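You operate a simulated robot arm through the tools that you are given. There is no shell and no other tool.

The job below is to be done with a simulated robot arm. You get a single attempt, and the scene is never put back.

Task
Give the white beaker 2 shots of flour, then one of bran.
Fine: it stays in the filler's holder, the filler slide on bran.
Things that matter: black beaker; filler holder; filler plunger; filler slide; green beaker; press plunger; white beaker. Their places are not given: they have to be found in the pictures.

Only the result counts: the job must be done as asked and must still hold three seconds after the hand-in. Knocking over, shifting, dropping, spilling or breaking anything else fails it.

Robot
A 6-joint arm with a two-finger gripper, fixed in place. Base frame: the origin is at the foot of the arm, x ahead of it, y to its left, z up. Lengths are in m, angles in rad, forces in N, time in s.
With the tool pointing down near the work surface it reaches from about 0.48 to 0.82 m from the base axis. Its first joint turns from -2.897 to 2.897 rad. Payload 1.66 kg.
The TCP is the grasp point between the finger pads, 0.016 m short of the fingertips. In the tool frame z runs along the fingers and y along their closing line. The gripper opens to 0.111 m. The gripper's body begins 0.104 m behind the TCP.
Orientation is told as [roll, pitch, yaw] about the base's x, y, z axes, in that order, counted from this pose: with the fingers straight down and closing along the base's y, the tool's x points along the base's -x, its y along +y and its z along -z.

Tools
- The arm moves only by the tool step_arm. Its argument "deltas" is a list of rows, each a list of 7 numbers: the closure, from 0 (fully open) to 1 (shut), then the shift along the tool's x, y, z in units of 30 mm (1.0 is 30 mm), then the turn, a rotation vector about the tool's x, y, z in units of 5 degrees (1.0 is 5 degrees). In form: [[gripper, tx, ty, tz, wx, wy, wz], ...]. A call has 1 to 20 rows; each row shifts and turns the commanded pose from where the row before left it, along the tool's axes as they then stand. A call with a number of a shift or a turn outside -1 to 1 is refused whole. Each row takes 0.2 s and may step no farther than 0.05 m and 0.15 rad from the row before; otherwise, or with a gripper value out of range, the whole call is refused. Where a pose cannot be reached the arm comes as near as it can. A force on the tool above 40 N (or 10 N above the force at the start of the call, whichever is more), or a blocked arm, ends the call early, and 0.2 s more pass. The fingers move at their own pace and stop on an object; they squeeze with about 32 N. The grip force told is the motor's: it shows also when the fingers shut on nothing. Time passes only in rows, and 0.2 s behind the last, so rows that do not move let the fingers close. The reply holds the time, the measured pose of the TCP, the force on the tool along the base axes, the opening and the grip force, in the units named above and with some noise, with the torque about the TCP (base axes, N m) and any sound that the robot's microphone picked up.
- Cameras (640 x 400 px; columns grow to the right, rows downward): "scene" is fixed at [0.2193, -0.6502, 1.6132]; the picture's right is [0.88, -0.47, 0.00], its down [-0.42, -0.80, -0.42] and it looks along [0.19, 0.37, -0.91] (base axes); focal length 346 px, centre (320, 200). "wrist" rides on the gripper at [0.07, 0.014, -0.143] in the tool frame; the picture's right is [-0.19, 0.98, 0.00], its down [-0.87, -0.17, -0.47] and it looks along [-0.46, -0.09, 0.88] (tool axes); focal length 230 px, centre (320, 200).
- snapshot(camera): a new picture of that camera. The clock stands still meanwhile.
- raise_lower(by): slides the trunk up (or, below 0, down) by that many m; the arm rides with it, the base frame stays. It gives what a move gives, with no picture.
- point_at(camera, pixels): for up to 12 pixels [column, row] of the newest picture of that camera ("zoom" is the newest enlarged one), the place [x, y, z] in the base frame of the surface seen there, good to about 0.003 m. The clock stands still meanwhile.
- enlarge(camera, box): a new picture of the part [left, top, right, bottom] of that camera's present view, enlarged. The clock stands still meanwhile.
- finish_job(): hands the job in; it is judged then, once.

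Open the gripper and draw the arm clear of the work before you hand the job in, unless the task says otherwise.

The tools are called after "Request:" as name(argument=value, ...) on one line, values as JSON. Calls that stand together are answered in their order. step_arm: Moves the arm, as the interface text tells. Its arguments: {"type":"object","properties":{"deltas":{"type":"array"}},"required":["deltas"]} The other tools are called the same way: raise_lower (by) slides the trunk up or down; snapshot (camera) takes a picture; point_at (camera, pixels) gives the place of the surface under pixels of a picture; enlarge (camera, box) takes an enlarged picture of a part of a camera's view; finish_job () hands the job in.

At the start:

```text
t: 0.0
position: [0.2477, -0.3728, 1.1909]
tool_rot: [0.002, 0.001, 0.0]
force: [1.0, -0.2, 0.6]
wrist_torque: [0.04, -0.01, 0.0]
opening: 0.111
grip_force: 0.2
trunk travel left (down, up): [-0.225, 0.365]
```

scene: 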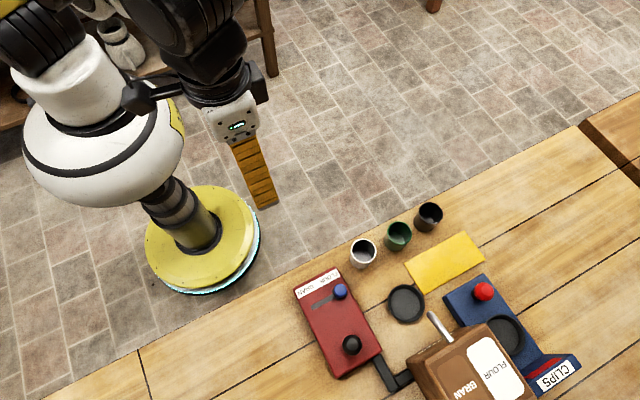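
wrist: 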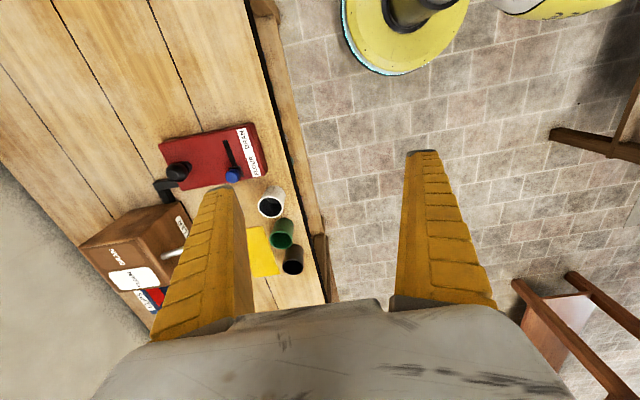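

The scene shows a red panel with a blue knob and a black knob around (338,320), a hopper box at (470,365), beakers at (363,252), (398,235) and (429,216). I'll enlarge this area to see the details.

Request:
enlarge(camera="scene", box=[280, 190, 600, 400])

Request:
point_at(camera="scene", pixels=[[363, 252], [398, 235], [429, 216], [340, 291], [352, 344], [405, 303], [483, 291], [505, 335], [440, 325], [318, 282], [445, 262], [470, 365]])

```text
1.90 times, centred on (440, 295) of scene
```

zoom: 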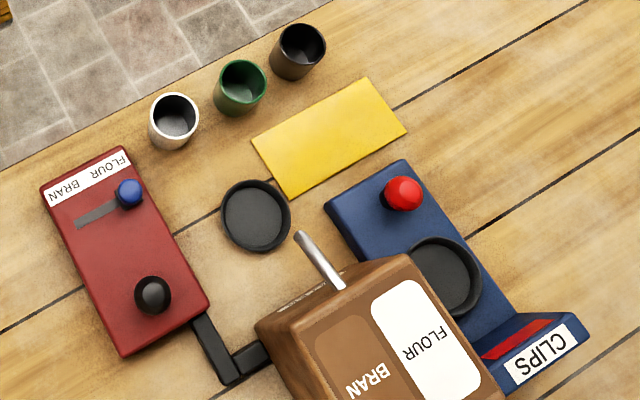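

```text
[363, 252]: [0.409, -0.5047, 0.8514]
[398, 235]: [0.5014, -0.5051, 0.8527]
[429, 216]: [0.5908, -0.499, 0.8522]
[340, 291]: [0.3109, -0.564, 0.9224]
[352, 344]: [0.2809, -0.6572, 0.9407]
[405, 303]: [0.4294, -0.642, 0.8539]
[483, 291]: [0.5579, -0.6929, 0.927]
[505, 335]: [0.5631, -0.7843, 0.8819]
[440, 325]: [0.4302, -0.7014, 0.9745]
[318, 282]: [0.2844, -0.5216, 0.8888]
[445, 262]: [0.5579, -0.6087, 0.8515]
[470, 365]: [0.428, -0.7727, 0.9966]
```

The zoom shows the blue slide knob at the FLOUR end, zoom (129,192), the black plunger at (152,295), the filler holder dish at (255,215) and the spout tip at (300,237). I'll measure exact heights and edges.

Request:
point_at(camera="zoom", pixels=[[174, 94], [152, 120], [196, 118], [174, 141], [175, 122], [223, 215], [289, 215], [255, 182], [255, 250], [255, 215], [300, 237], [335, 285]])

Request:
point_at(camera="zoom", pixels=[[129, 188], [118, 205], [80, 222], [100, 214], [152, 290], [150, 310], [180, 260], [120, 260], [220, 150], [300, 200], [152, 280], [129, 180]])

Request:
enlarge(camera="scene", box=[340, 230, 460, 310])

Request:
enlarge(camera="wrist", box=[70, 100, 340, 320])

```text
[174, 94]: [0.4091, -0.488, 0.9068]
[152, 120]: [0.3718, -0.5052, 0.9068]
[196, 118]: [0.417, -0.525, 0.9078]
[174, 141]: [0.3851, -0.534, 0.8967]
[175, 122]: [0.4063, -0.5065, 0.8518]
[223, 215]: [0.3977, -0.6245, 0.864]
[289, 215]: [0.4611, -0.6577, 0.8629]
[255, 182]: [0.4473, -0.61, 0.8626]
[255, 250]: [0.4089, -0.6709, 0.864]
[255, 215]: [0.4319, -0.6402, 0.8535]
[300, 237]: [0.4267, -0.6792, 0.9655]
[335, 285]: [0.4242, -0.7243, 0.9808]
```

```text
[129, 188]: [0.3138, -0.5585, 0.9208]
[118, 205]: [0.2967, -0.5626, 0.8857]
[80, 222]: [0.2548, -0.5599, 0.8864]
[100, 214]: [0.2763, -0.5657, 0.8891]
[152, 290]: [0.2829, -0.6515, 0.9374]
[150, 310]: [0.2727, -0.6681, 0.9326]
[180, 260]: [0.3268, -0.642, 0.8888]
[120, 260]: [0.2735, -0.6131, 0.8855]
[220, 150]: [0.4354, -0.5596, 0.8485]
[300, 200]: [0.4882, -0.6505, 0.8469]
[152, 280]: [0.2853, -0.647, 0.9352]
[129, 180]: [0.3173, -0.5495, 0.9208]
```

```text
5.00 times, centred on (400, 270) of scene
```

zoom: 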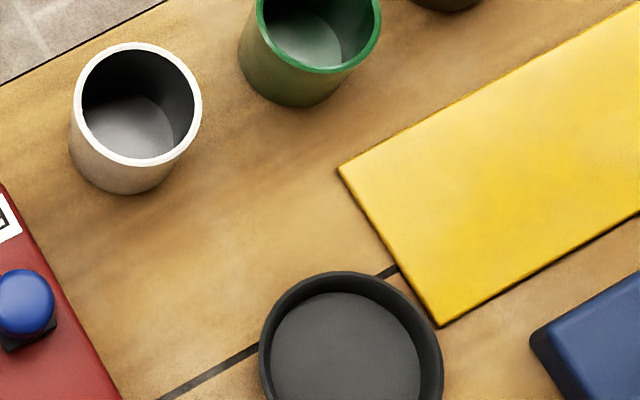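

```text
1.82 times, centred on (205, 210) of wrist
```

zoom: 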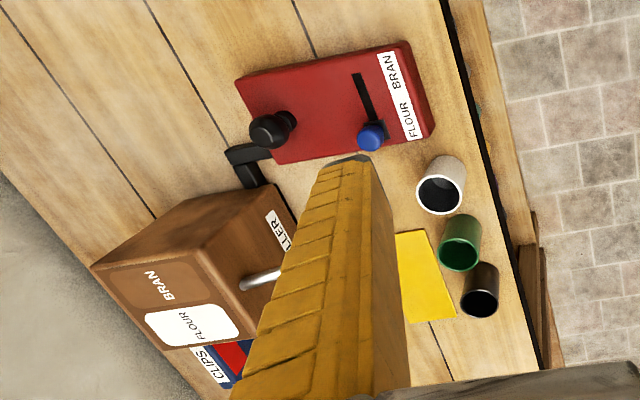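

Measurements: white beaker centre is about (0.394,-0.511), rim z 0.907, table z 0.848; holder centre is about (0.429,-0.641), floor z 0.8535; the spout is at y≈-0.675, z≈0.965. I'll first turn the tool by yaw -90° so the fingers close along base x, while still high up.

Request:
step_arm(deltas=[[0, 0, 0, 0, 0, 0, 1], [0, 0, 0, 0, 0, 0, 1], [0, 0, 0, 0, 0, 0, 1], [0, 0, 0, 0, 0, 0, 1], [0, 0, 0, 0, 0, 0, 1], [0, 0, 0, 0, 0, 0, 1], [0, 0, 0, 0, 0, 0, 1], [0, 0, 0, 0, 0, 0, 1], [0, 0, 0, 0, 0, 0, 1], [0, 0, 0, 0, 0, 0, 1], [0, 0, 0, 0, 0, 0, 1], [0, 0, 0, 0, 0, 0, 1], [0, 0, 0, 0, 0, 0, 1], [0, 0, 0, 0, 0, 0, 1], [0, 0, 0, 0, 0, 0, 1], [0, 0, 0, 0, 0, 0, 1], [0, 0, 0, 0, 0, 0, 1], [0, 0, 0, 0, 0, 0, 1]])

Request:
point_at(camera="scene", pixels=[[338, 271], [343, 282], [350, 297], [296, 290], [340, 376], [380, 350], [334, 269], [389, 241], [391, 229], [398, 222], [411, 232], [360, 310]])

```text
t: 3.8
position: [0.2489, -0.3725, 1.1929]
tool_rot: [0.0, 0.0, -1.573]
force: [0.4, 0.1, 0.4]
wrist_torque: [0.0, 0.0, -0.02]
opening: 0.1109
grip_force: 0.0
trunk travel left (down, up): [-0.225, 0.365]
```

```text
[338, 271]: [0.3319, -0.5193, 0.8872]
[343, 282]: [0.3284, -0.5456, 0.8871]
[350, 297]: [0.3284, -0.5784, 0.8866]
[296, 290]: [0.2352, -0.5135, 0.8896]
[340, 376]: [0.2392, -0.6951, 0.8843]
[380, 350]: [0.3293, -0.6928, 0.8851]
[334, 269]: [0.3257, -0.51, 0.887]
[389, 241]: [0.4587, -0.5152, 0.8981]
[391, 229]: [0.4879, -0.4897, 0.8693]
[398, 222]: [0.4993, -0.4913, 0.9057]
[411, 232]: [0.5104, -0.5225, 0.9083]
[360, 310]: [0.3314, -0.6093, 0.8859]
```

The yaw is now -90°, the panel's right edge is x≈0.332 and the green beaker's left edge x≈0.459, so an opening of about 0.08 fits around the white beaker. I'll move above the white beaker and look with the wrist camera.

Request:
step_arm(deltas=[[0.28, -0.77, 0.81, 0.6, 0, 0, 0], [0.28, -0.77, 0.81, 0.6, 0, 0, 0], [0.28, -0.77, 0.81, 0.6, 0, 0, 0], [0.28, -0.77, 0.81, 0.6, 0, 0, 0], [0.28, -0.77, 0.81, 0.6, 0, 0, 0], [0.28, -0.77, 0.81, 0.6, 0, 0, 0], [0.28, 0, 0, 0, 0, 0, 0]])

Request:
snapshot(camera="wrist")

Request:
snapshot(camera="scene")

```text
t: 5.4
position: [0.3886, -0.5126, 1.0863]
tool_rot: [0.0, 0.0, -1.57]
force: [0.0, -0.3, -0.8]
wrist_torque: [0.0, 0.01, 0.01]
opening: 0.0812
grip_force: 0.8
trunk travel left (down, up): [-0.225, 0.365]
```

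```text
taken
```

wrist: 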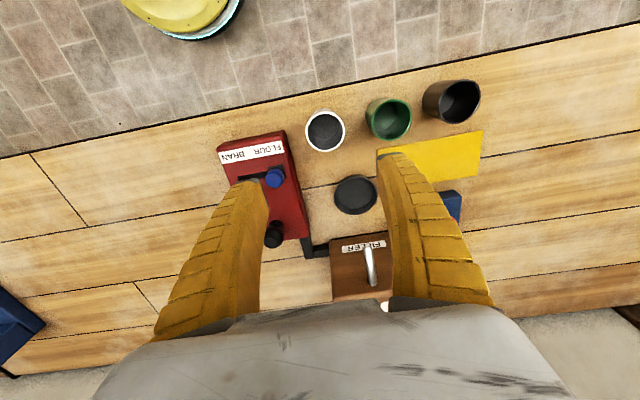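

```text
taken
```

scene: 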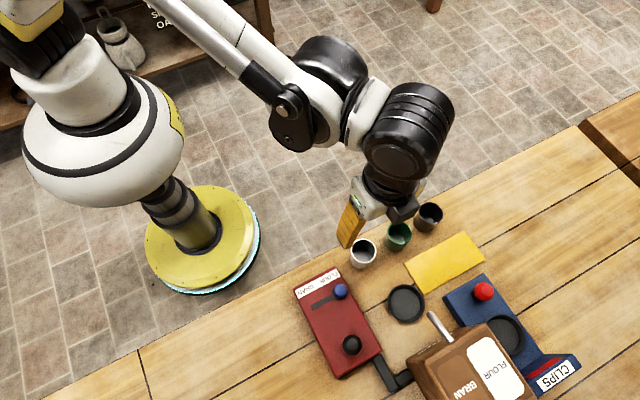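

The wrist view shows the white beaker's rim around (325,131); I'll measure its rim points, the holder (355,195) and spout (371,265) from this view.

Request:
point_at(camera="wrist", pixels=[[307, 131], [343, 131], [325, 112], [325, 149], [355, 177], [355, 213], [335, 195], [375, 195], [367, 248], [370, 260], [368, 246], [325, 131]])

Request:
enlarge(camera="wrist", box=[200, 90, 420, 310])

```text
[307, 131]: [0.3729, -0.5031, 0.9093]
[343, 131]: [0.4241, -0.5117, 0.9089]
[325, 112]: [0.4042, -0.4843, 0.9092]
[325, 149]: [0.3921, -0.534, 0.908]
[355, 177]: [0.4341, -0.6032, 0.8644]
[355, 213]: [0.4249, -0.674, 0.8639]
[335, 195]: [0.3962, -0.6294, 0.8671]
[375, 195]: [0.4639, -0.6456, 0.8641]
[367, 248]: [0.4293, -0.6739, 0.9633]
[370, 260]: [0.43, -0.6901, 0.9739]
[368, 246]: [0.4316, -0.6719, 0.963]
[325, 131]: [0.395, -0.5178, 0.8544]
```

```text
1.82 times, centred on (310, 200) of wrist
```

zoom: 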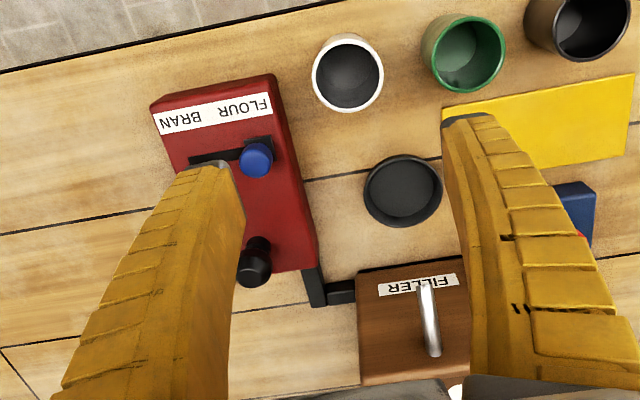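

Combined estimate: beaker centre (0.397,-0.509), holder centre (0.430,-0.639). I'll centre over the beaker and descend to about z 0.95 first.

Request:
step_arm(deltas=[[0.28, 0.12, 0.28, 0.5, 0, 0, 0], [0.28, 0, 0, 0.8, 0, 0, 0], [0.28, 0, 0, 0.8, 0, 0, 0], [0.28, 0, 0, 0.8, 0, 0, 0], [0.28, 0, 0, 0.8, 0, 0, 0], [0.28, 0, 0, 0.5, 0, 0, 0], [0.28, 0, 0, 0, 0, 0, 0]])

Request:
snapshot(camera="wrist")

Request:
enlarge(camera="scene", box=[280, 190, 460, 310])

```text
t: 7.0
position: [0.4, -0.5081, 0.9593]
tool_rot: [0.001, -0.002, -1.571]
force: [-0.4, 0.0, -0.7]
wrist_torque: [-0.01, 0.01, -0.01]
opening: 0.0812
grip_force: 0.8
trunk travel left (down, up): [-0.225, 0.365]
```

```text
taken
```

wrist: 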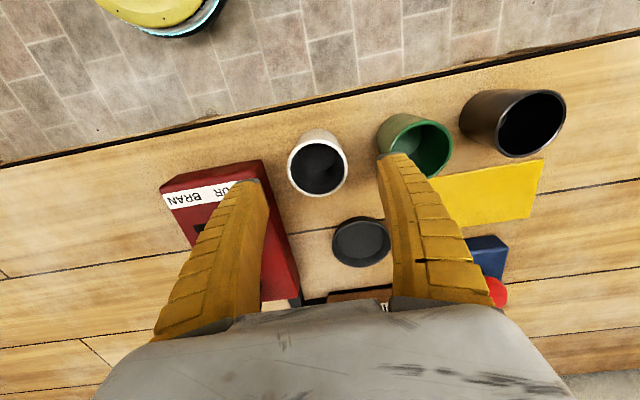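

```text
3.33 times, centred on (370, 250) of scene
```

zoom: 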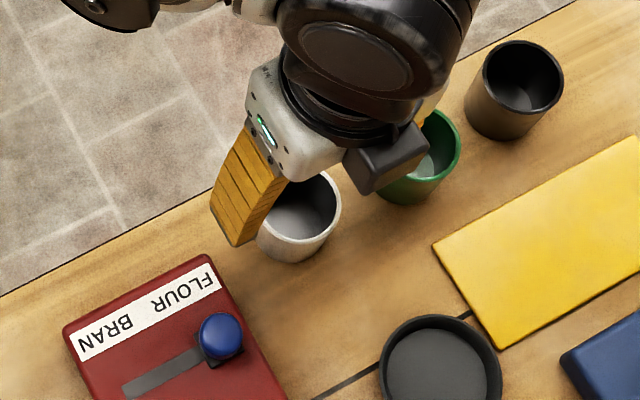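

The fingers straddle the beaker in the wrist view (rim 288–347 at row 163, fingers at 255 and 385). A dark box at zoom (385,160) hangs on the hand, so I'll measure where it lies relative to the TCP for spout clearance later.

Request:
point_at(camera="zoom", pixels=[[385, 160], [365, 190], [420, 160], [400, 140], [350, 160], [310, 150], [245, 200], [266, 130], [230, 240], [285, 190], [330, 175], [430, 100]])

Request:
point_at(camera="wrist", pixels=[[288, 165], [347, 165], [317, 130], [317, 197], [245, 182], [395, 154], [425, 150], [440, 175], [390, 270], [250, 270], [360, 217], [360, 268]])

```text
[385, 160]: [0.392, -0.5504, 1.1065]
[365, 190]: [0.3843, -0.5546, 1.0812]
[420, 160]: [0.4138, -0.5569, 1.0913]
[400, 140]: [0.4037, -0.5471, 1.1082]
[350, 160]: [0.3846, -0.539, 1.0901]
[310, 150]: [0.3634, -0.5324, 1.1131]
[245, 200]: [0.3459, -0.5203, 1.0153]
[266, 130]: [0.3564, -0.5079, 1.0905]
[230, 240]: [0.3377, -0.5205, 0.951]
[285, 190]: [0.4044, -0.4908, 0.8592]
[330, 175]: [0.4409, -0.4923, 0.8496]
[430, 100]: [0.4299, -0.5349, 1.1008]
```

```text
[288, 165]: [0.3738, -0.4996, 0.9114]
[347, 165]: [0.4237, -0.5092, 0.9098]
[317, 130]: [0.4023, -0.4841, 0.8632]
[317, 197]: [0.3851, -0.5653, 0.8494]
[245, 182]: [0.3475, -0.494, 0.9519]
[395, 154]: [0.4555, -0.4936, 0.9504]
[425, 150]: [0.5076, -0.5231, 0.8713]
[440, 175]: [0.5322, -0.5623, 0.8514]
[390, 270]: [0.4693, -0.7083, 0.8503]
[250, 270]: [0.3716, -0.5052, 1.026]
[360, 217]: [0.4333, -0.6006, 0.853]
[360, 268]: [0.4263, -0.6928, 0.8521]
```

The box sits about 0.12 above and up to 0.06 to the -y side of the TCP, so it will clear the spout by about 2 cm. Now I descend to z≈0.892 around the beaker.

Request:
step_arm(deltas=[[0.28, 0, -0.05, 0.6, 0, 0, 0], [0.28, 0, 0, 0.6, 0, 0, 0], [0.28, 0, 0, 0.6, 0, 0, 0], [0.28, 0, 0, 0.44, 0, 0, 0], [0.28, 0, 0, 0, 0, 0, 0]])

Request:
snapshot(camera="wrist")

Request:
enlarge(camera="scene", box=[360, 260, 540, 390])

```text
t: 8.2
position: [0.3987, -0.5067, 0.8911]
tool_rot: [-0.001, 0.0, -1.57]
force: [0.1, -0.3, 0.3]
wrist_torque: [0.02, 0.01, 0.02]
opening: 0.0811
grip_force: 0.6
trunk travel left (down, up): [-0.225, 0.365]
```

```text
taken
```

wrist: 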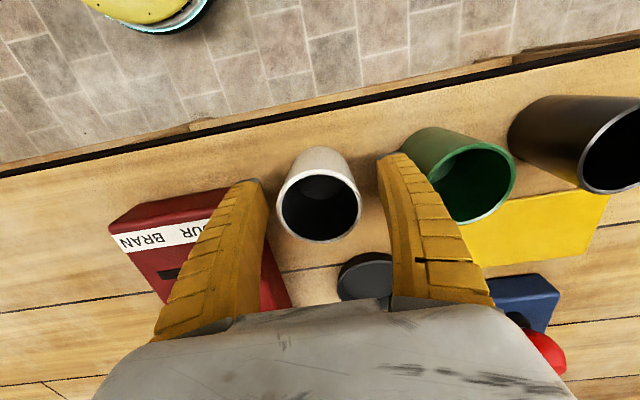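

```text
3.08 times, centred on (450, 325) of scene
```

zoom: 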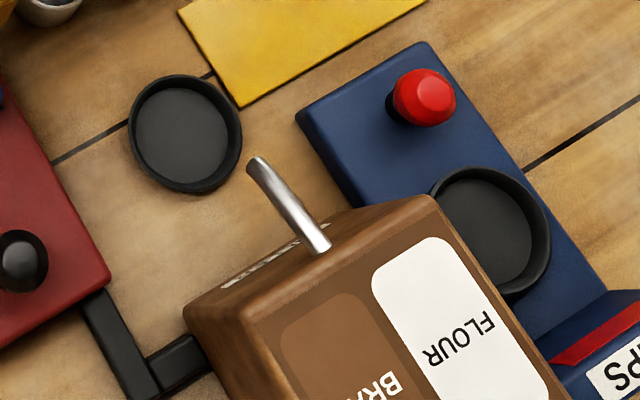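

The fingers straddle the beaker symmetrically. I'll close the gripper, and check hopper and spout points from the zoom.

Request:
step_arm(deltas=[[0.5, 0, 0, 0, 0, 0, 0], [0.7, 0, 0, 0, 0, 0, 0], [0.7, 0, 0, 0, 0, 0, 0], [0.7, 0, 0, 0, 0, 0, 0]])

Request:
point_at(camera="zoom", pixels=[[252, 162], [262, 165], [270, 190], [290, 210], [318, 240], [330, 225], [400, 200], [240, 320], [225, 290], [260, 300], [322, 245], [420, 210]])

```text
t: 9.2
position: [0.3993, -0.5074, 0.8914]
tool_rot: [0.0, -0.001, -1.57]
force: [-1.2, -1.1, 1.8]
wrist_torque: [-0.13, -0.01, -0.01]
opening: 0.0447
grip_force: 32.1
trunk travel left (down, up): [-0.225, 0.365]
```

```text
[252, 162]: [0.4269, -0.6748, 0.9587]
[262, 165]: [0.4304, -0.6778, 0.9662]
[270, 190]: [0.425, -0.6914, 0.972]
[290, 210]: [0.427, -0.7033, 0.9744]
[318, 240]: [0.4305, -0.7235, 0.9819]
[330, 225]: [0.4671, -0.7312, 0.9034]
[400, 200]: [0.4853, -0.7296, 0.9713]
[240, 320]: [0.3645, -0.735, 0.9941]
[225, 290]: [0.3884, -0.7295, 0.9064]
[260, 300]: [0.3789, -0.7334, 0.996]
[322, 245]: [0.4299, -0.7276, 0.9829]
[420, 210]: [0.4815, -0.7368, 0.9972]
```

The fingers stopped at an opening of 0.0447 with a 32 N grip. I'll look at the grasp before lifting.

Request:
snapshot(camera="wrist")

Request:
enlarge(camera="scene", box=[310, 200, 430, 290])

```text
taken
```

wrist: 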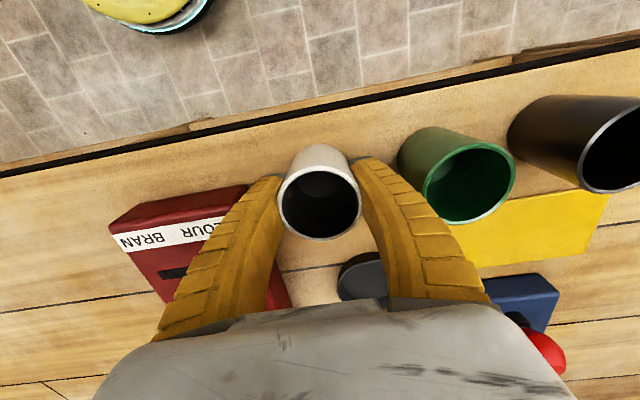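

```text
4.44 times, centred on (370, 245) of scene
```

zoom: 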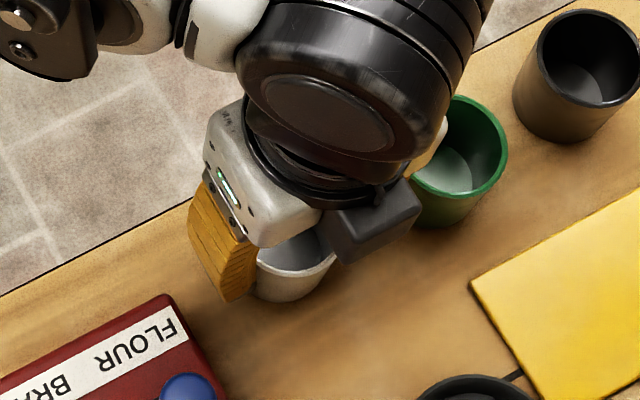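

The grip appears symmetrical on the beaker. I'll lift it gently by 4.5 cm and check.

Request:
step_arm(deltas=[[0.7, 0, 0, -0.3, 0, 0, 0], [0.7, 0, 0, -0.6, 0, 0, 0], [0.7, 0, 0, -0.6, 0, 0, 0], [0.7, 0, 0, 0, 0, 0, 0]])

Request:
snapshot(camera="wrist")

Request:
snapshot(camera="scene")

```text
t: 10.2
position: [0.3985, -0.5102, 0.9378]
tool_rot: [-0.001, 0.0, -1.57]
force: [0.2, -0.6, -0.9]
wrist_torque: [0.01, -0.03, -0.01]
opening: 0.0444
grip_force: 32.0
trunk travel left (down, up): [-0.225, 0.365]
```

```text
taken
```

wrist: 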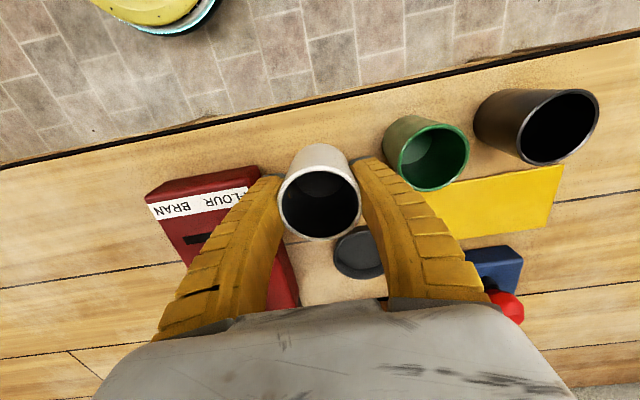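

```text
taken
```

scene: 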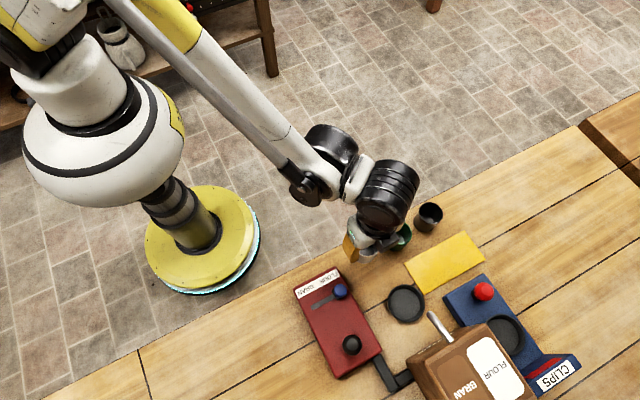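

The beaker is held, with its rim at (279–361, 165–240) in the wrist view. I'll measure where its axis lies relative to the TCP.

Request:
point_at(camera="wrist", pixels=[[281, 205], [359, 205], [320, 238], [300, 233], [340, 233], [320, 173], [290, 225], [350, 225], [320, 205]])

Request:
enlarge(camera="wrist", box=[260, 130, 400, 260])

```text
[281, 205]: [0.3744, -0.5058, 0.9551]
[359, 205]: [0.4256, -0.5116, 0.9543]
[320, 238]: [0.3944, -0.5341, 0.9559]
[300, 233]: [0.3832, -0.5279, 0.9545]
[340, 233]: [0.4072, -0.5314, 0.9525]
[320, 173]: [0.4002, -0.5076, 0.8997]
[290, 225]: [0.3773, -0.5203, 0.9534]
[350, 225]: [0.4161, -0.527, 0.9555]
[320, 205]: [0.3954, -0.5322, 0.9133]
```

```text
3.08 times, centred on (330, 195) of wrist
```

zoom: 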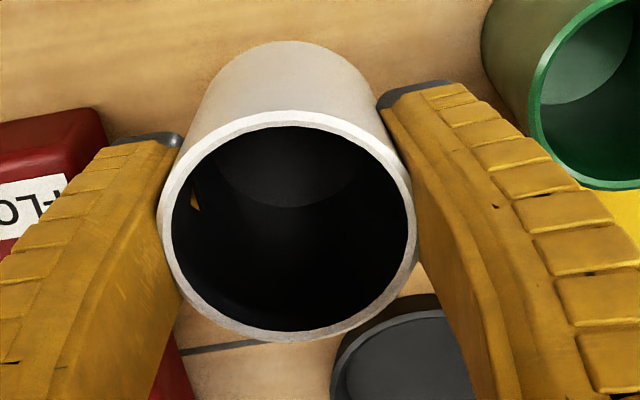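

The beaker axis is within 2 mm of the TCP, its bottom about 0.044 below the TCP. I'll carry it low (rim below the spout at z 0.955, bottom above the holder rim at 0.864) to just over the holder.

Request:
step_arm(deltas=[[0.7, 0, 0, 0.36, 0, 0, 0], [0.7, 0, 0, 0.3, 0, 0, 0], [0.7, -0.7, 0.16, 0, 0, 0, 0], [0.7, -0.7, 0.16, 0, 0, 0, 0], [0.7, -0.7, 0.16, 0, 0, 0, 0], [0.7, -0.7, 0.16, 0, 0, 0, 0], [0.7, -0.7, 0.16, 0, 0, 0, 0], [0.7, -0.5, 0.16, 0, 0, 0, 0], [0.7, 0, 0, 0, 0, 0, 0], [0.7, 0, 0, 0, 0, 0, 0]])

Request:
snapshot(camera="wrist")

Request:
enlarge(camera="scene", box=[340, 200, 520, 320])

```text
t: 12.4
position: [0.4272, -0.6288, 0.915]
tool_rot: [0.0, 0.0, -1.57]
force: [-0.1, -0.2, -2.2]
wrist_torque: [0.01, 0.01, 0.03]
opening: 0.0443
grip_force: 31.8
trunk travel left (down, up): [-0.225, 0.365]
```

```text
taken
```

wrist: 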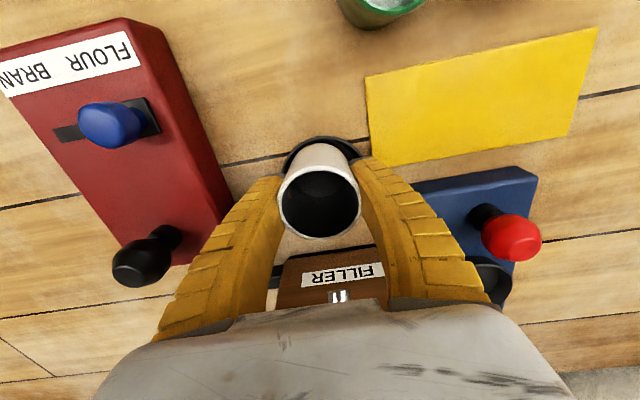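

```text
3.33 times, centred on (430, 260) of scene
```

zoom: 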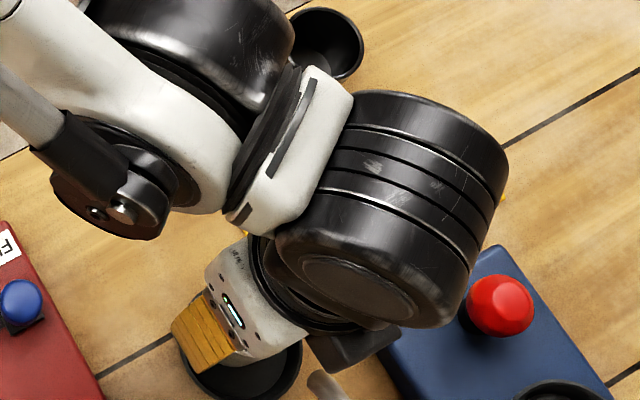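

The beaker is over the holder, TCP y -0.629; the spout tip shows at wrist (338,297) and the hand's dark box at zoom (355,345). I'll measure clearances and the holder rim.

Request:
point_at(camera="zoom", pixels=[[355, 345], [330, 365], [350, 368], [395, 335], [325, 380], [335, 395], [360, 362], [280, 360], [200, 380], [235, 398]])

Request:
point_at(camera="wrist", pixels=[[333, 295], [343, 295], [338, 299], [281, 205], [359, 205], [320, 236], [320, 138], [287, 165], [296, 150], [345, 142], [356, 155]])

```text
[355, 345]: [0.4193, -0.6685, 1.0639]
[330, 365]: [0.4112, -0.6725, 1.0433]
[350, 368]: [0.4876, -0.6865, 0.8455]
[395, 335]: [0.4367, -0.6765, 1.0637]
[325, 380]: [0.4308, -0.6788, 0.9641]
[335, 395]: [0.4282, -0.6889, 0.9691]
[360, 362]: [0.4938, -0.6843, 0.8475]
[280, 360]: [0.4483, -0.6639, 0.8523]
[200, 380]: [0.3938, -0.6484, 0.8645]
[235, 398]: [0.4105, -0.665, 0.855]
```

```text
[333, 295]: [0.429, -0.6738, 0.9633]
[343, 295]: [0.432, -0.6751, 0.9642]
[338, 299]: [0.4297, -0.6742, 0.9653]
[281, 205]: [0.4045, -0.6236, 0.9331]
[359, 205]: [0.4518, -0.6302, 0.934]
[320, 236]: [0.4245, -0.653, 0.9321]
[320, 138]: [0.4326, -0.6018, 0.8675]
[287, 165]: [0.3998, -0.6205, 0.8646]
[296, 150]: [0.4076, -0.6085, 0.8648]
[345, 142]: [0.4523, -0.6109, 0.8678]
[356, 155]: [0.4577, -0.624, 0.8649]
```

Clearances are good (box bottom z≈1.04). The beaker axis is at (0.428,-0.627) and the holder at (0.429,-0.639), so I shift -12 mm in y and lower about 15 mm.

Request:
step_arm(deltas=[[0.7, -0.2, 0.02, 0, 0, 0, 0], [0.7, -0.2, 0, 0, 0, 0, 0], [0.7, 0, 0, 0, 0, 0, 0], [0.7, 0, 0, 0.2, 0, 0, 0], [0.7, 0, 0, 0.2, 0, 0, 0], [0.7, 0, 0, 0.1, 0, 0, 0], [0.7, 0, 0, 0, 0, 0, 0]])

Request:
snapshot(camera="wrist")

```text
t: 14.0
position: [0.429, -0.6393, 0.9001]
tool_rot: [-0.001, -0.001, -1.572]
force: [0.6, -0.5, -1.4]
wrist_torque: [-0.01, -0.02, 0.0]
opening: 0.044
grip_force: 32.0
trunk travel left (down, up): [-0.225, 0.365]
```

```text
taken
```

wrist: 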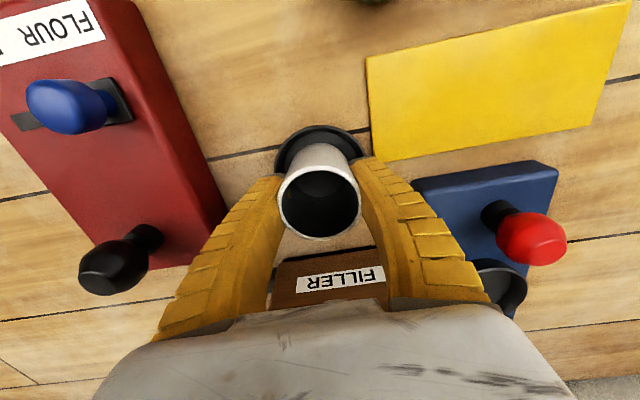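

The bottom should be a couple of mm over the holder floor with no contact force yet. I'll lower in 1 mm steps and watch the force.

Request:
step_arm(deltas=[[0.7, 0, 0, 0.05, 0, 0, 0], [0.7, 0, 0, 0.03, 0, 0, 0], [0.7, 0, 0, 0, 0, 0, 0]])

Request:
enlarge(camera="wrist", box=[240, 100, 400, 260])

```text
t: 14.8
position: [0.4295, -0.6404, 0.8961]
tool_rot: [-0.001, 0.0, -1.569]
force: [0.6, -0.6, -1.3]
wrist_torque: [-0.05, -0.03, 0.0]
opening: 0.0438
grip_force: 32.2
trunk travel left (down, up): [-0.225, 0.365]
```

```text
2.50 times, centred on (320, 180) of wrist
```

zoom: 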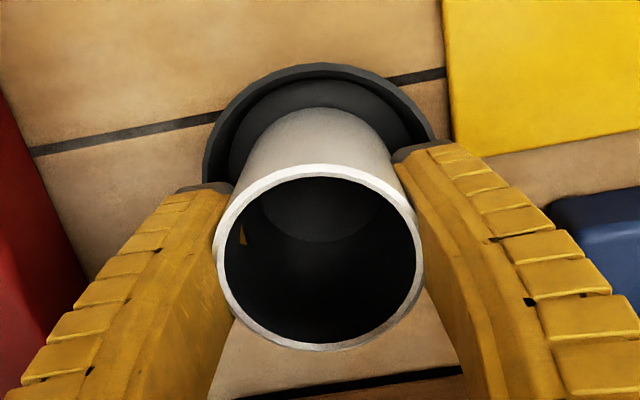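

No contact force yet at z 0.896. I'll measure the gap between beaker base (zoom (313,112)) and holder rim to confirm centring.

Request:
point_at(camera="zoom", pixels=[[313, 100], [313, 112], [313, 125], [313, 150], [320, 68], [320, 85], [205, 170], [435, 130], [240, 150], [400, 140], [320, 345], [313, 170]])

```text
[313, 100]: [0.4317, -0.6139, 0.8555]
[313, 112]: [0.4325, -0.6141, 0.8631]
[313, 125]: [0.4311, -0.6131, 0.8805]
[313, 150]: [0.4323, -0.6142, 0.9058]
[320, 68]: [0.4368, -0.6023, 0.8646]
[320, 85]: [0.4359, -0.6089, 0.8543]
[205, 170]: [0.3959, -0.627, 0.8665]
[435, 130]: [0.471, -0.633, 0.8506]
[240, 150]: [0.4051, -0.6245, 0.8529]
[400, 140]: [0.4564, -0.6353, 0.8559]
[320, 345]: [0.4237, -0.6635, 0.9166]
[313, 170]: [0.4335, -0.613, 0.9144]
```

The beaker axis is at y≈-0.639, centred in the holder, its bottom about 1–2 mm above the floor. I'll lower a further 2 mm.

Request:
step_arm(deltas=[[0.7, 0, 0, 0.03, 0, 0, 0], [0.7, 0, 0, 0.03, 0, 0, 0], [0.7, 0, 0, 0, 0, 0, 0]])

```text
t: 15.6
position: [0.428, -0.6399, 0.8967]
tool_rot: [-0.001, -0.001, -1.572]
force: [0.1, -0.2, -0.6]
wrist_torque: [-0.02, 0.0, 0.02]
opening: 0.0438
grip_force: 32.2
trunk travel left (down, up): [-0.225, 0.365]
```

Still no contact force; I'll continue down 2 mm.

Request:
step_arm(deltas=[[0.7, 0, 0, 0.03, 0, 0, 0], [0.7, 0, 0, 0.03, 0, 0, 0], [0.7, 0, 0, 0, 0, 0, 0]])

```text
t: 16.4
position: [0.4293, -0.6408, 0.8953]
tool_rot: [0.0, -0.002, -1.571]
force: [3.1, -1.7, 14.5]
wrist_torque: [-0.18, -0.05, 0.0]
opening: 0.0436
grip_force: 32.1
trunk travel left (down, up): [-0.225, 0.365]
```

Contact reached (14.5 N up). I'll ease up slightly and open the fingers to about 0.08.

Request:
step_arm(deltas=[[0.7, 0, 0, -0.03, 0, 0, 0], [0.55, 0, 0, 0, 0, 0, 0], [0.4, 0, 0, 0, 0, 0, 0], [0.28, 0, 0, 0, 0, 0, 0], [0.28, 0, 0, 0, 0, 0, 0]])

Request:
snapshot(camera="wrist")

```text
t: 17.6
position: [0.4293, -0.6416, 0.8957]
tool_rot: [0.002, 0.0, -1.569]
force: [0.4, -0.2, -1.1]
wrist_torque: [0.0, 0.03, 0.03]
opening: 0.0816
grip_force: 0.5
trunk travel left (down, up): [-0.225, 0.365]
```

```text
taken
```

wrist: 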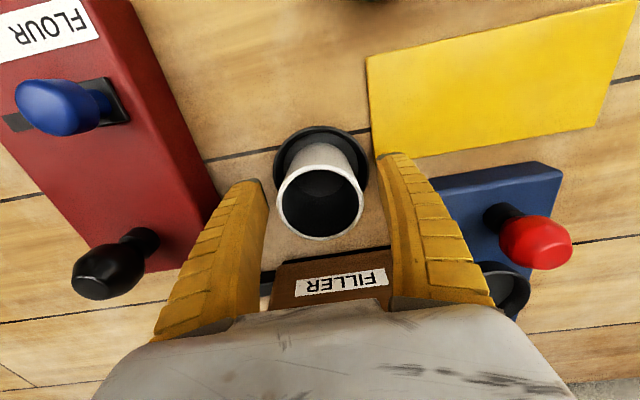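

The beaker stands free in the holder. I'll retract straight up.

Request:
step_arm(deltas=[[0.28, 0, 0, -0.4, 0, 0, 0], [0.28, 0, 0, -0.8, 0, 0, 0], [0.28, 0, 0, -0.8, 0, 0, 0], [0.28, 0, 0, -0.8, 0, 0, 0], [0.28, 0, 0, -0.8, 0, 0, 0], [0.28, 0, 0, -0.8, 0, 0, 0], [0.28, 0, 0, 0, 0, 0, 0]])

Request:
snapshot(camera="wrist")

Request:
snapshot(camera="scene")

```text
t: 19.2
position: [0.4284, -0.6418, 1.0291]
tool_rot: [0.001, 0.001, -1.571]
force: [-1.4, -0.1, 0.1]
wrist_torque: [0.0, 0.0, -0.01]
opening: 0.0813
grip_force: 1.0
trunk travel left (down, up): [-0.225, 0.365]
```

```text
taken
```

wrist: 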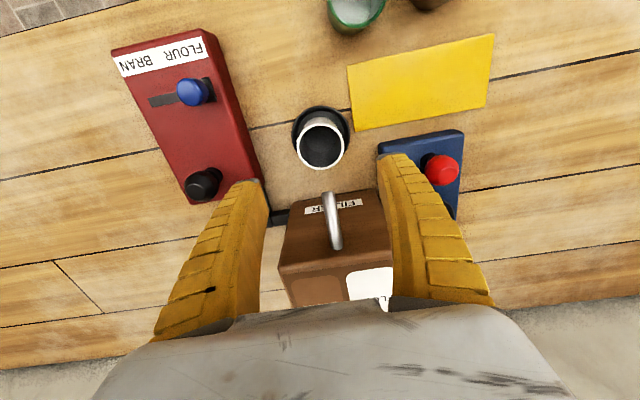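

```text
taken
```

scene: 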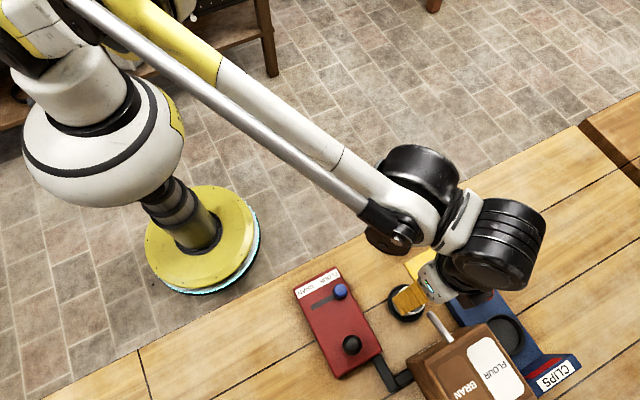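

The beaker stands in the holder (321,145). Next I measure the plunger knob at wrist (203,184) and the blue slide knob (195,91).

Request:
point_at(camera="wrist", pixels=[[187, 185], [221, 180], [203, 170], [203, 184], [203, 195], [177, 92], [209, 92], [193, 82], [193, 92], [193, 102], [321, 120], [321, 165]])

Request:
enlarge(camera="scene", box=[290, 260, 440, 380])

Request:
enlarge(camera="wrist", box=[100, 20, 260, 220])

```text
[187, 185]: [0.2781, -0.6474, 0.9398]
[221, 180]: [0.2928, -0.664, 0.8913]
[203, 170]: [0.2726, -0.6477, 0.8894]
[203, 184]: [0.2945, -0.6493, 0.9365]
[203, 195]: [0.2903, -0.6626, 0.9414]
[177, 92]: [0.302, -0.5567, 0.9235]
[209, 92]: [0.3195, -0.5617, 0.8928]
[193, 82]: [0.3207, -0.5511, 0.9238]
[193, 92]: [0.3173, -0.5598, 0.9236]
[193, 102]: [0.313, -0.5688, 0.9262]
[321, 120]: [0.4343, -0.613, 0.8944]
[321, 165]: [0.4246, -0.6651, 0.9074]
```

```text
3.33 times, centred on (365, 320) of scene
```

zoom: 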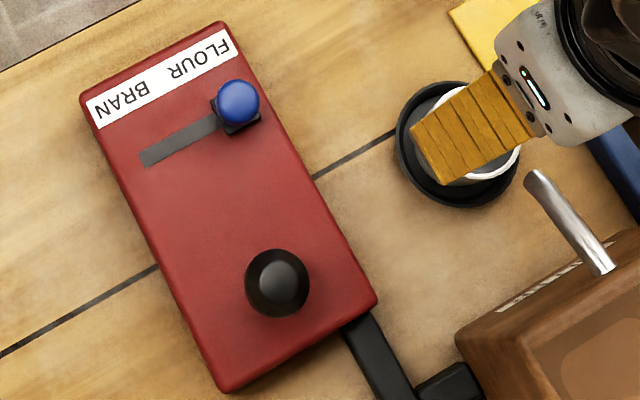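

```text
2.00 times, centred on (180, 120) of wrist
```

zoom: 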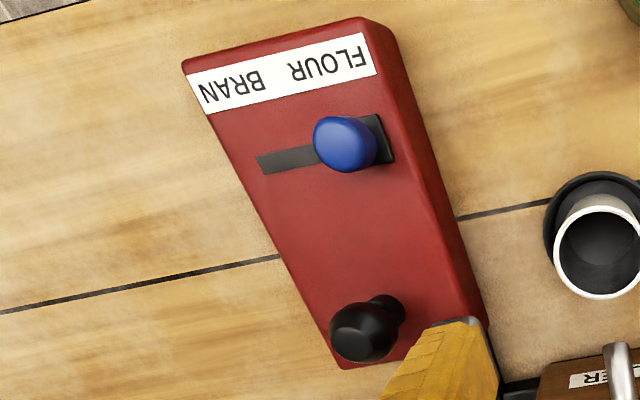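

The plunger knob centre is about (0.283,-0.656), top z≈0.941. I'll move above it with the fingers closed, staying at z≈1.03.

Request:
step_arm(deltas=[[0.28, 0, 0, -0.3, 0, 0, 0], [0.5, -0.08, -0.81, 0, 0, 0, 0], [1, -0.08, -0.81, 0, 0, 0, 0], [1, -0.08, -0.81, 0, 0, 0, 0], [1, -0.08, -0.81, 0, 0, 0, 0], [1, -0.08, -0.81, 0, 0, 0, 0], [1, -0.08, -0.81, 0, 0, 0, 0], [1, 0, 0, 0, 0, 0, 0]])

Request:
snapshot(camera="wrist")

Request:
enlarge(camera="scene", box=[290, 260, 440, 380])

```text
t: 21.0
position: [0.2847, -0.654, 1.0374]
tool_rot: [0.001, 0.0, -1.569]
force: [-0.8, 0.0, 0.3]
wrist_torque: [-0.01, 0.0, -0.02]
opening: 0.0
grip_force: 28.7
trunk travel left (down, up): [-0.225, 0.365]
```

```text
taken
```

wrist: 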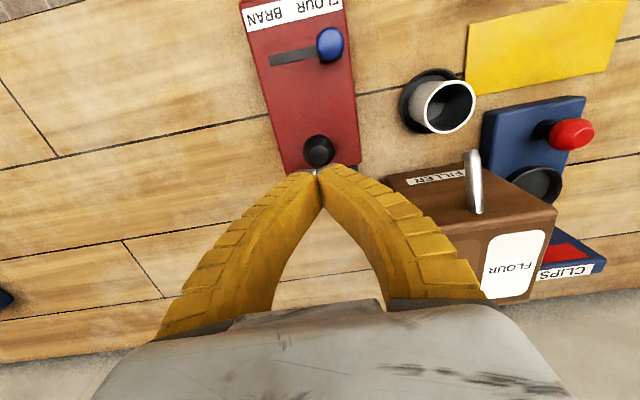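

```text
3.33 times, centred on (365, 320) of scene
```

zoom: 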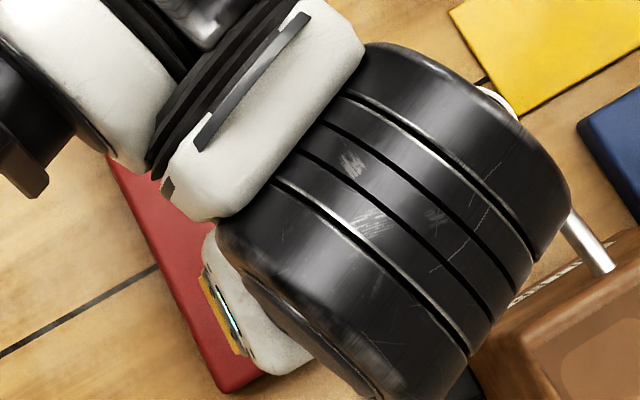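

The fingers are closed above the plunger, knob at wrist (318,149). I'll refine its centre from here.

Request:
point_at(camera="wrist", pixels=[[305, 150], [332, 150], [318, 138], [318, 162], [318, 150], [310, 142], [326, 142], [310, 160], [328, 158], [362, 115], [430, 105], [325, 45]])

Request:
enlarge(camera="wrist", box=[270, 110, 370, 190])

```text
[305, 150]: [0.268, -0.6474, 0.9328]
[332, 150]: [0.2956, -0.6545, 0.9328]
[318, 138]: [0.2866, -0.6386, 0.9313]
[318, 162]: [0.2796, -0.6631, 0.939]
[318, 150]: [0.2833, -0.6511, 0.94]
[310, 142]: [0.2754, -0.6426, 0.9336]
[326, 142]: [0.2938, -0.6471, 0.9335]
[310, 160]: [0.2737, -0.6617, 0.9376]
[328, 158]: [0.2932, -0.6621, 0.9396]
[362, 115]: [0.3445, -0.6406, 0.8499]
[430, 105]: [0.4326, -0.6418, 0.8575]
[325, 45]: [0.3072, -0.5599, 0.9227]
```

```text
5.00 times, centred on (320, 150) of wrist
```

zoom: 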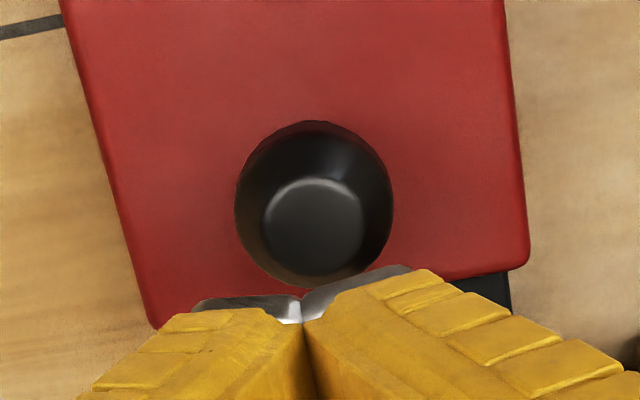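

Knob centre (0.2825,-0.6545), top 0.940. I descend so the fingertips stop about 1 cm above it (TCP 0.967).

Request:
step_arm(deltas=[[1, 0, -0.07, 0.5, 0, 0, 0], [1, 0, 0, 0.6, 0, 0, 0], [1, 0, 0, 0.6, 0, 0, 0], [1, 0, 0, 0.6, 0, 0, 0], [1, 0, 0, 0, 0, 0, 0]])

Request:
enlarge(camera="wrist", box=[240, 100, 480, 220])

```text
t: 22.2
position: [0.2828, -0.6563, 0.9659]
tool_rot: [0.0, -0.001, -1.572]
force: [-0.1, -0.5, 0.1]
wrist_torque: [0.0, 0.03, 0.01]
opening: 0.0001
grip_force: 28.0
trunk travel left (down, up): [-0.225, 0.365]
```

```text
2.67 times, centred on (360, 160) of wrist
```

zoom: 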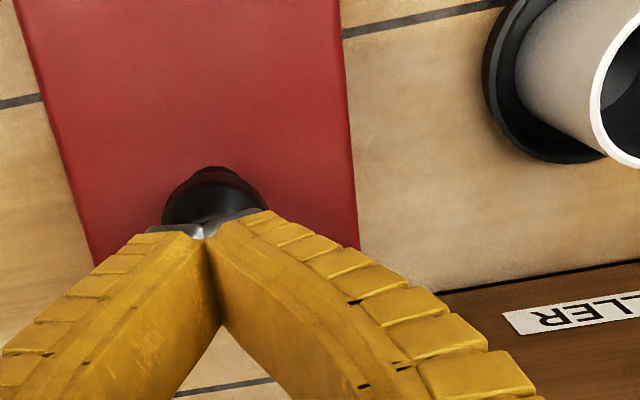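

The closed fingertips sit over the knob. I press slowly, 3 mm per row, and watch force and sound.

Request:
step_arm(deltas=[[1, 0, 0, 0.1, 0, 0, 0], [1, 0, 0, 0.1, 0, 0, 0], [1, 0, 0, 0.1, 0, 0, 0], [1, 0, 0, 0.1, 0, 0, 0], [1, 0, 0, 0.1, 0, 0, 0]])

```text
t: 23.4
position: [0.2822, -0.6553, 0.9524]
tool_rot: [0.0, 0.0, -1.572]
force: [-0.3, -0.4, -0.4]
wrist_torque: [0.03, 0.03, 0.0]
opening: 0.0002
grip_force: 28.0
trunk travel left (down, up): [-0.225, 0.365]
```

Tip at about 0.936, no contact force yet; continuing down.

Request:
step_arm(deltas=[[1, 0, 0, 0.1, 0, 0, 0], [1, 0, 0, 0.1, 0, 0, 0], [1, 0, 0, 0.1, 0, 0, 0]])

Request:
enlarge(camera="wrist", box=[240, 100, 480, 220])

```text
t: 24.2
position: [0.282, -0.6558, 0.9431]
tool_rot: [0.0, 0.002, -1.568]
force: [0.4, -2.3, 4.5]
wrist_torque: [-0.02, 0.0, -0.05]
opening: 0.0
grip_force: 28.7
trunk travel left (down, up): [-0.225, 0.365]
heard: click
```

```text
2.67 times, centred on (360, 160) of wrist
```

zoom: 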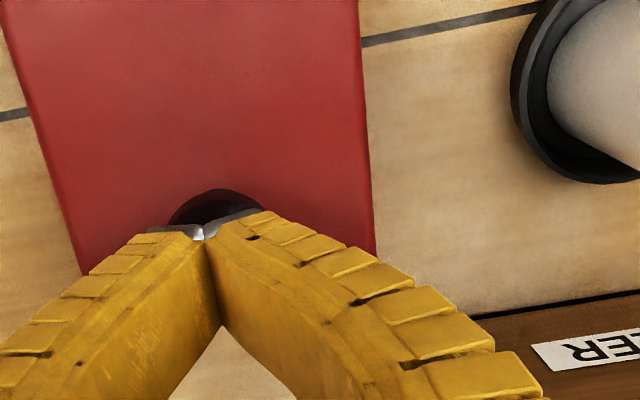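

A click was heard at TCP z 0.943 with light force. I'll check the beaker in the scene picture before doing anything else.

Request:
enlarge(camera="scene", box=[340, 240, 460, 330])

Request:
enlarge(camera="wrist", box=[400, 60, 600, 260])

```text
4.44 times, centred on (400, 285) of scene
```

zoom: 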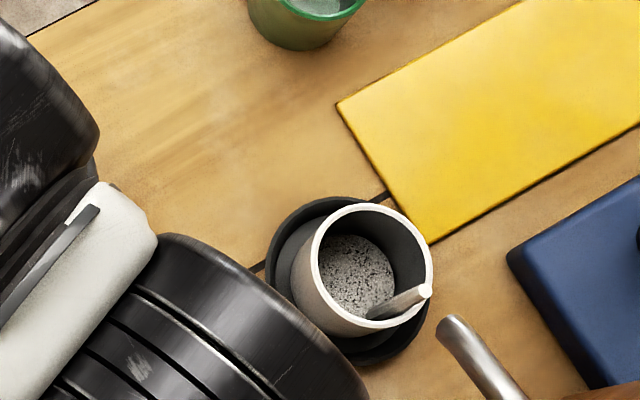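

```text
2.00 times, centred on (500, 160) of wrist
```

zoom: 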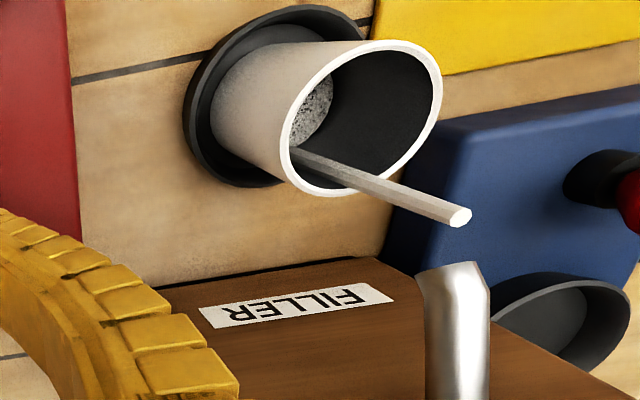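

A white stream is falling from the spout into the beaker: a flour shot is under way. I'll release the plunger by rising about 2.5 cm, with a pause.

Request:
step_arm(deltas=[[1, 0, 0, -0.4, 0, 0, 0], [1, 0, 0, -0.4, 0, 0, 0], [1, 0, 0, 0, 0, 0, 0], [1, 0, 0, 0, 0, 0, 0], [1, 0, 0, 0, 0, 0, 0]])

Request:
enlarge(camera="scene", box=[340, 240, 460, 330])

Request:
enlarge(camera="wrist", box=[240, 60, 560, 260])

```text
t: 25.4
position: [0.282, -0.6553, 0.9679]
tool_rot: [0.0, 0.0, -1.571]
force: [0.2, 0.4, 0.5]
wrist_torque: [0.0, -0.01, 0.0]
opening: 0.0
grip_force: 29.2
trunk travel left (down, up): [-0.225, 0.365]
```

```text
4.44 times, centred on (400, 285) of scene
```

zoom: 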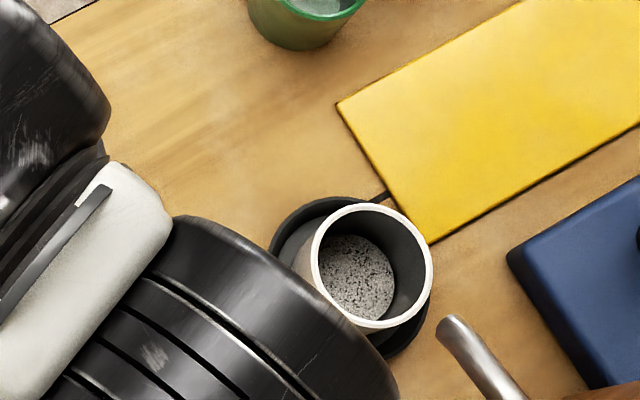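

```text
2.00 times, centred on (400, 160) of wrist
```

zoom: 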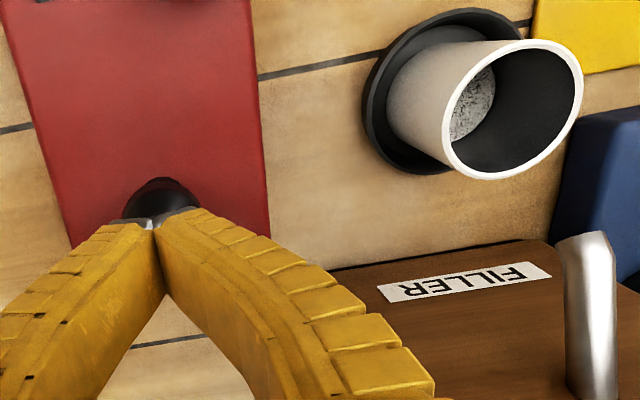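

The stream has stopped and the beaker has one layer; the plunger has risen. Now the second press, to the same depth.

Request:
step_arm(deltas=[[1, 0, 0, 0, 0, 0, 0], [1, 0, 0, 0, 0, 0, 0], [1, 0, 0, 0.1, 0, 0, 0], [1, 0, 0, 0.2, 0, 0, 0], [1, 0, 0, 0.2, 0, 0, 0], [1, 0, 0, 0.1, 0, 0, 0], [1, 0, 0, 0.1, 0, 0, 0], [1, 0, 0, 0.1, 0, 0, 0]])

Request:
enlarge(camera="scene", box=[340, 240, 460, 330])

```text
t: 27.2
position: [0.2814, -0.6556, 0.9428]
tool_rot: [0.001, 0.001, -1.568]
force: [0.2, 1.3, 4.5]
wrist_torque: [0.0, -0.02, 0.01]
opening: 0.0004
grip_force: 29.0
trunk travel left (down, up): [-0.225, 0.365]
heard: click
```

```text
4.44 times, centred on (400, 285) of scene
```

zoom: 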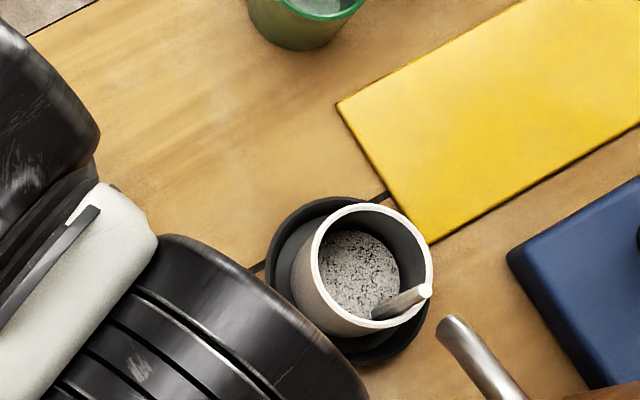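

The second shot is falling (rows of stream at zoom (400,300)). I release, rise, then move above the blue slide knob at about (0.313,-0.559), opening the fingers.

Request:
step_arm(deltas=[[1, 0, 0, -0.4, 0, 0, 0], [1, 0, 0, -0.4, 0, 0, 0], [1, 0, 0, -0.6, 0, 0, 0], [1, 0, 0, -0.6, 0, 0, 0], [0.46, 0.8, 0.26, 0, 0, 0, 0], [0.46, 0.8, 0.26, 0, 0, 0, 0], [0.46, 0.8, 0.26, 0, 0, 0, 0], [0.46, 0.8, 0.26, 0, 0, 0, 0], [0.46, 0, 0, 0, 0, 0, 0]])

Request:
snapshot(camera="wrist")

Request:
enlarge(camera="scene", box=[340, 240, 460, 330])

```text
t: 29.2
position: [0.3131, -0.557, 1.0032]
tool_rot: [0.0, 0.0, -1.572]
force: [1.0, -0.4, -0.6]
wrist_torque: [-0.03, 0.02, -0.03]
opening: 0.0619
grip_force: 1.1
trunk travel left (down, up): [-0.225, 0.365]
```

```text
taken
```

wrist: 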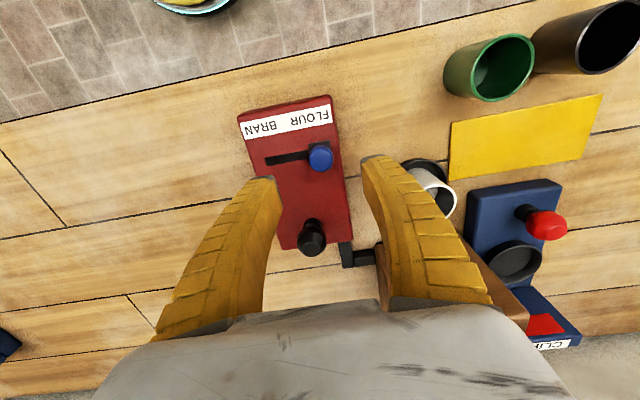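

```text
4.44 times, centred on (400, 285) of scene
```

zoom: 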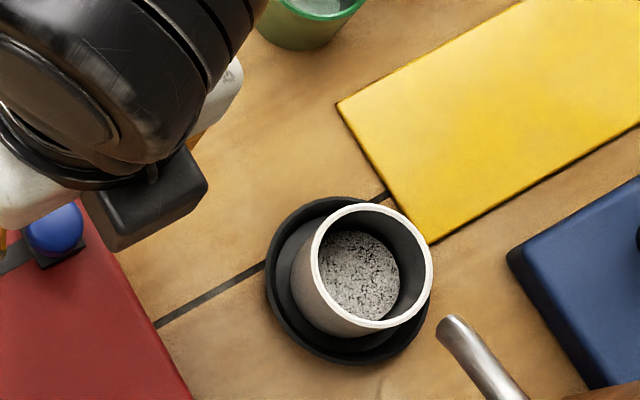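

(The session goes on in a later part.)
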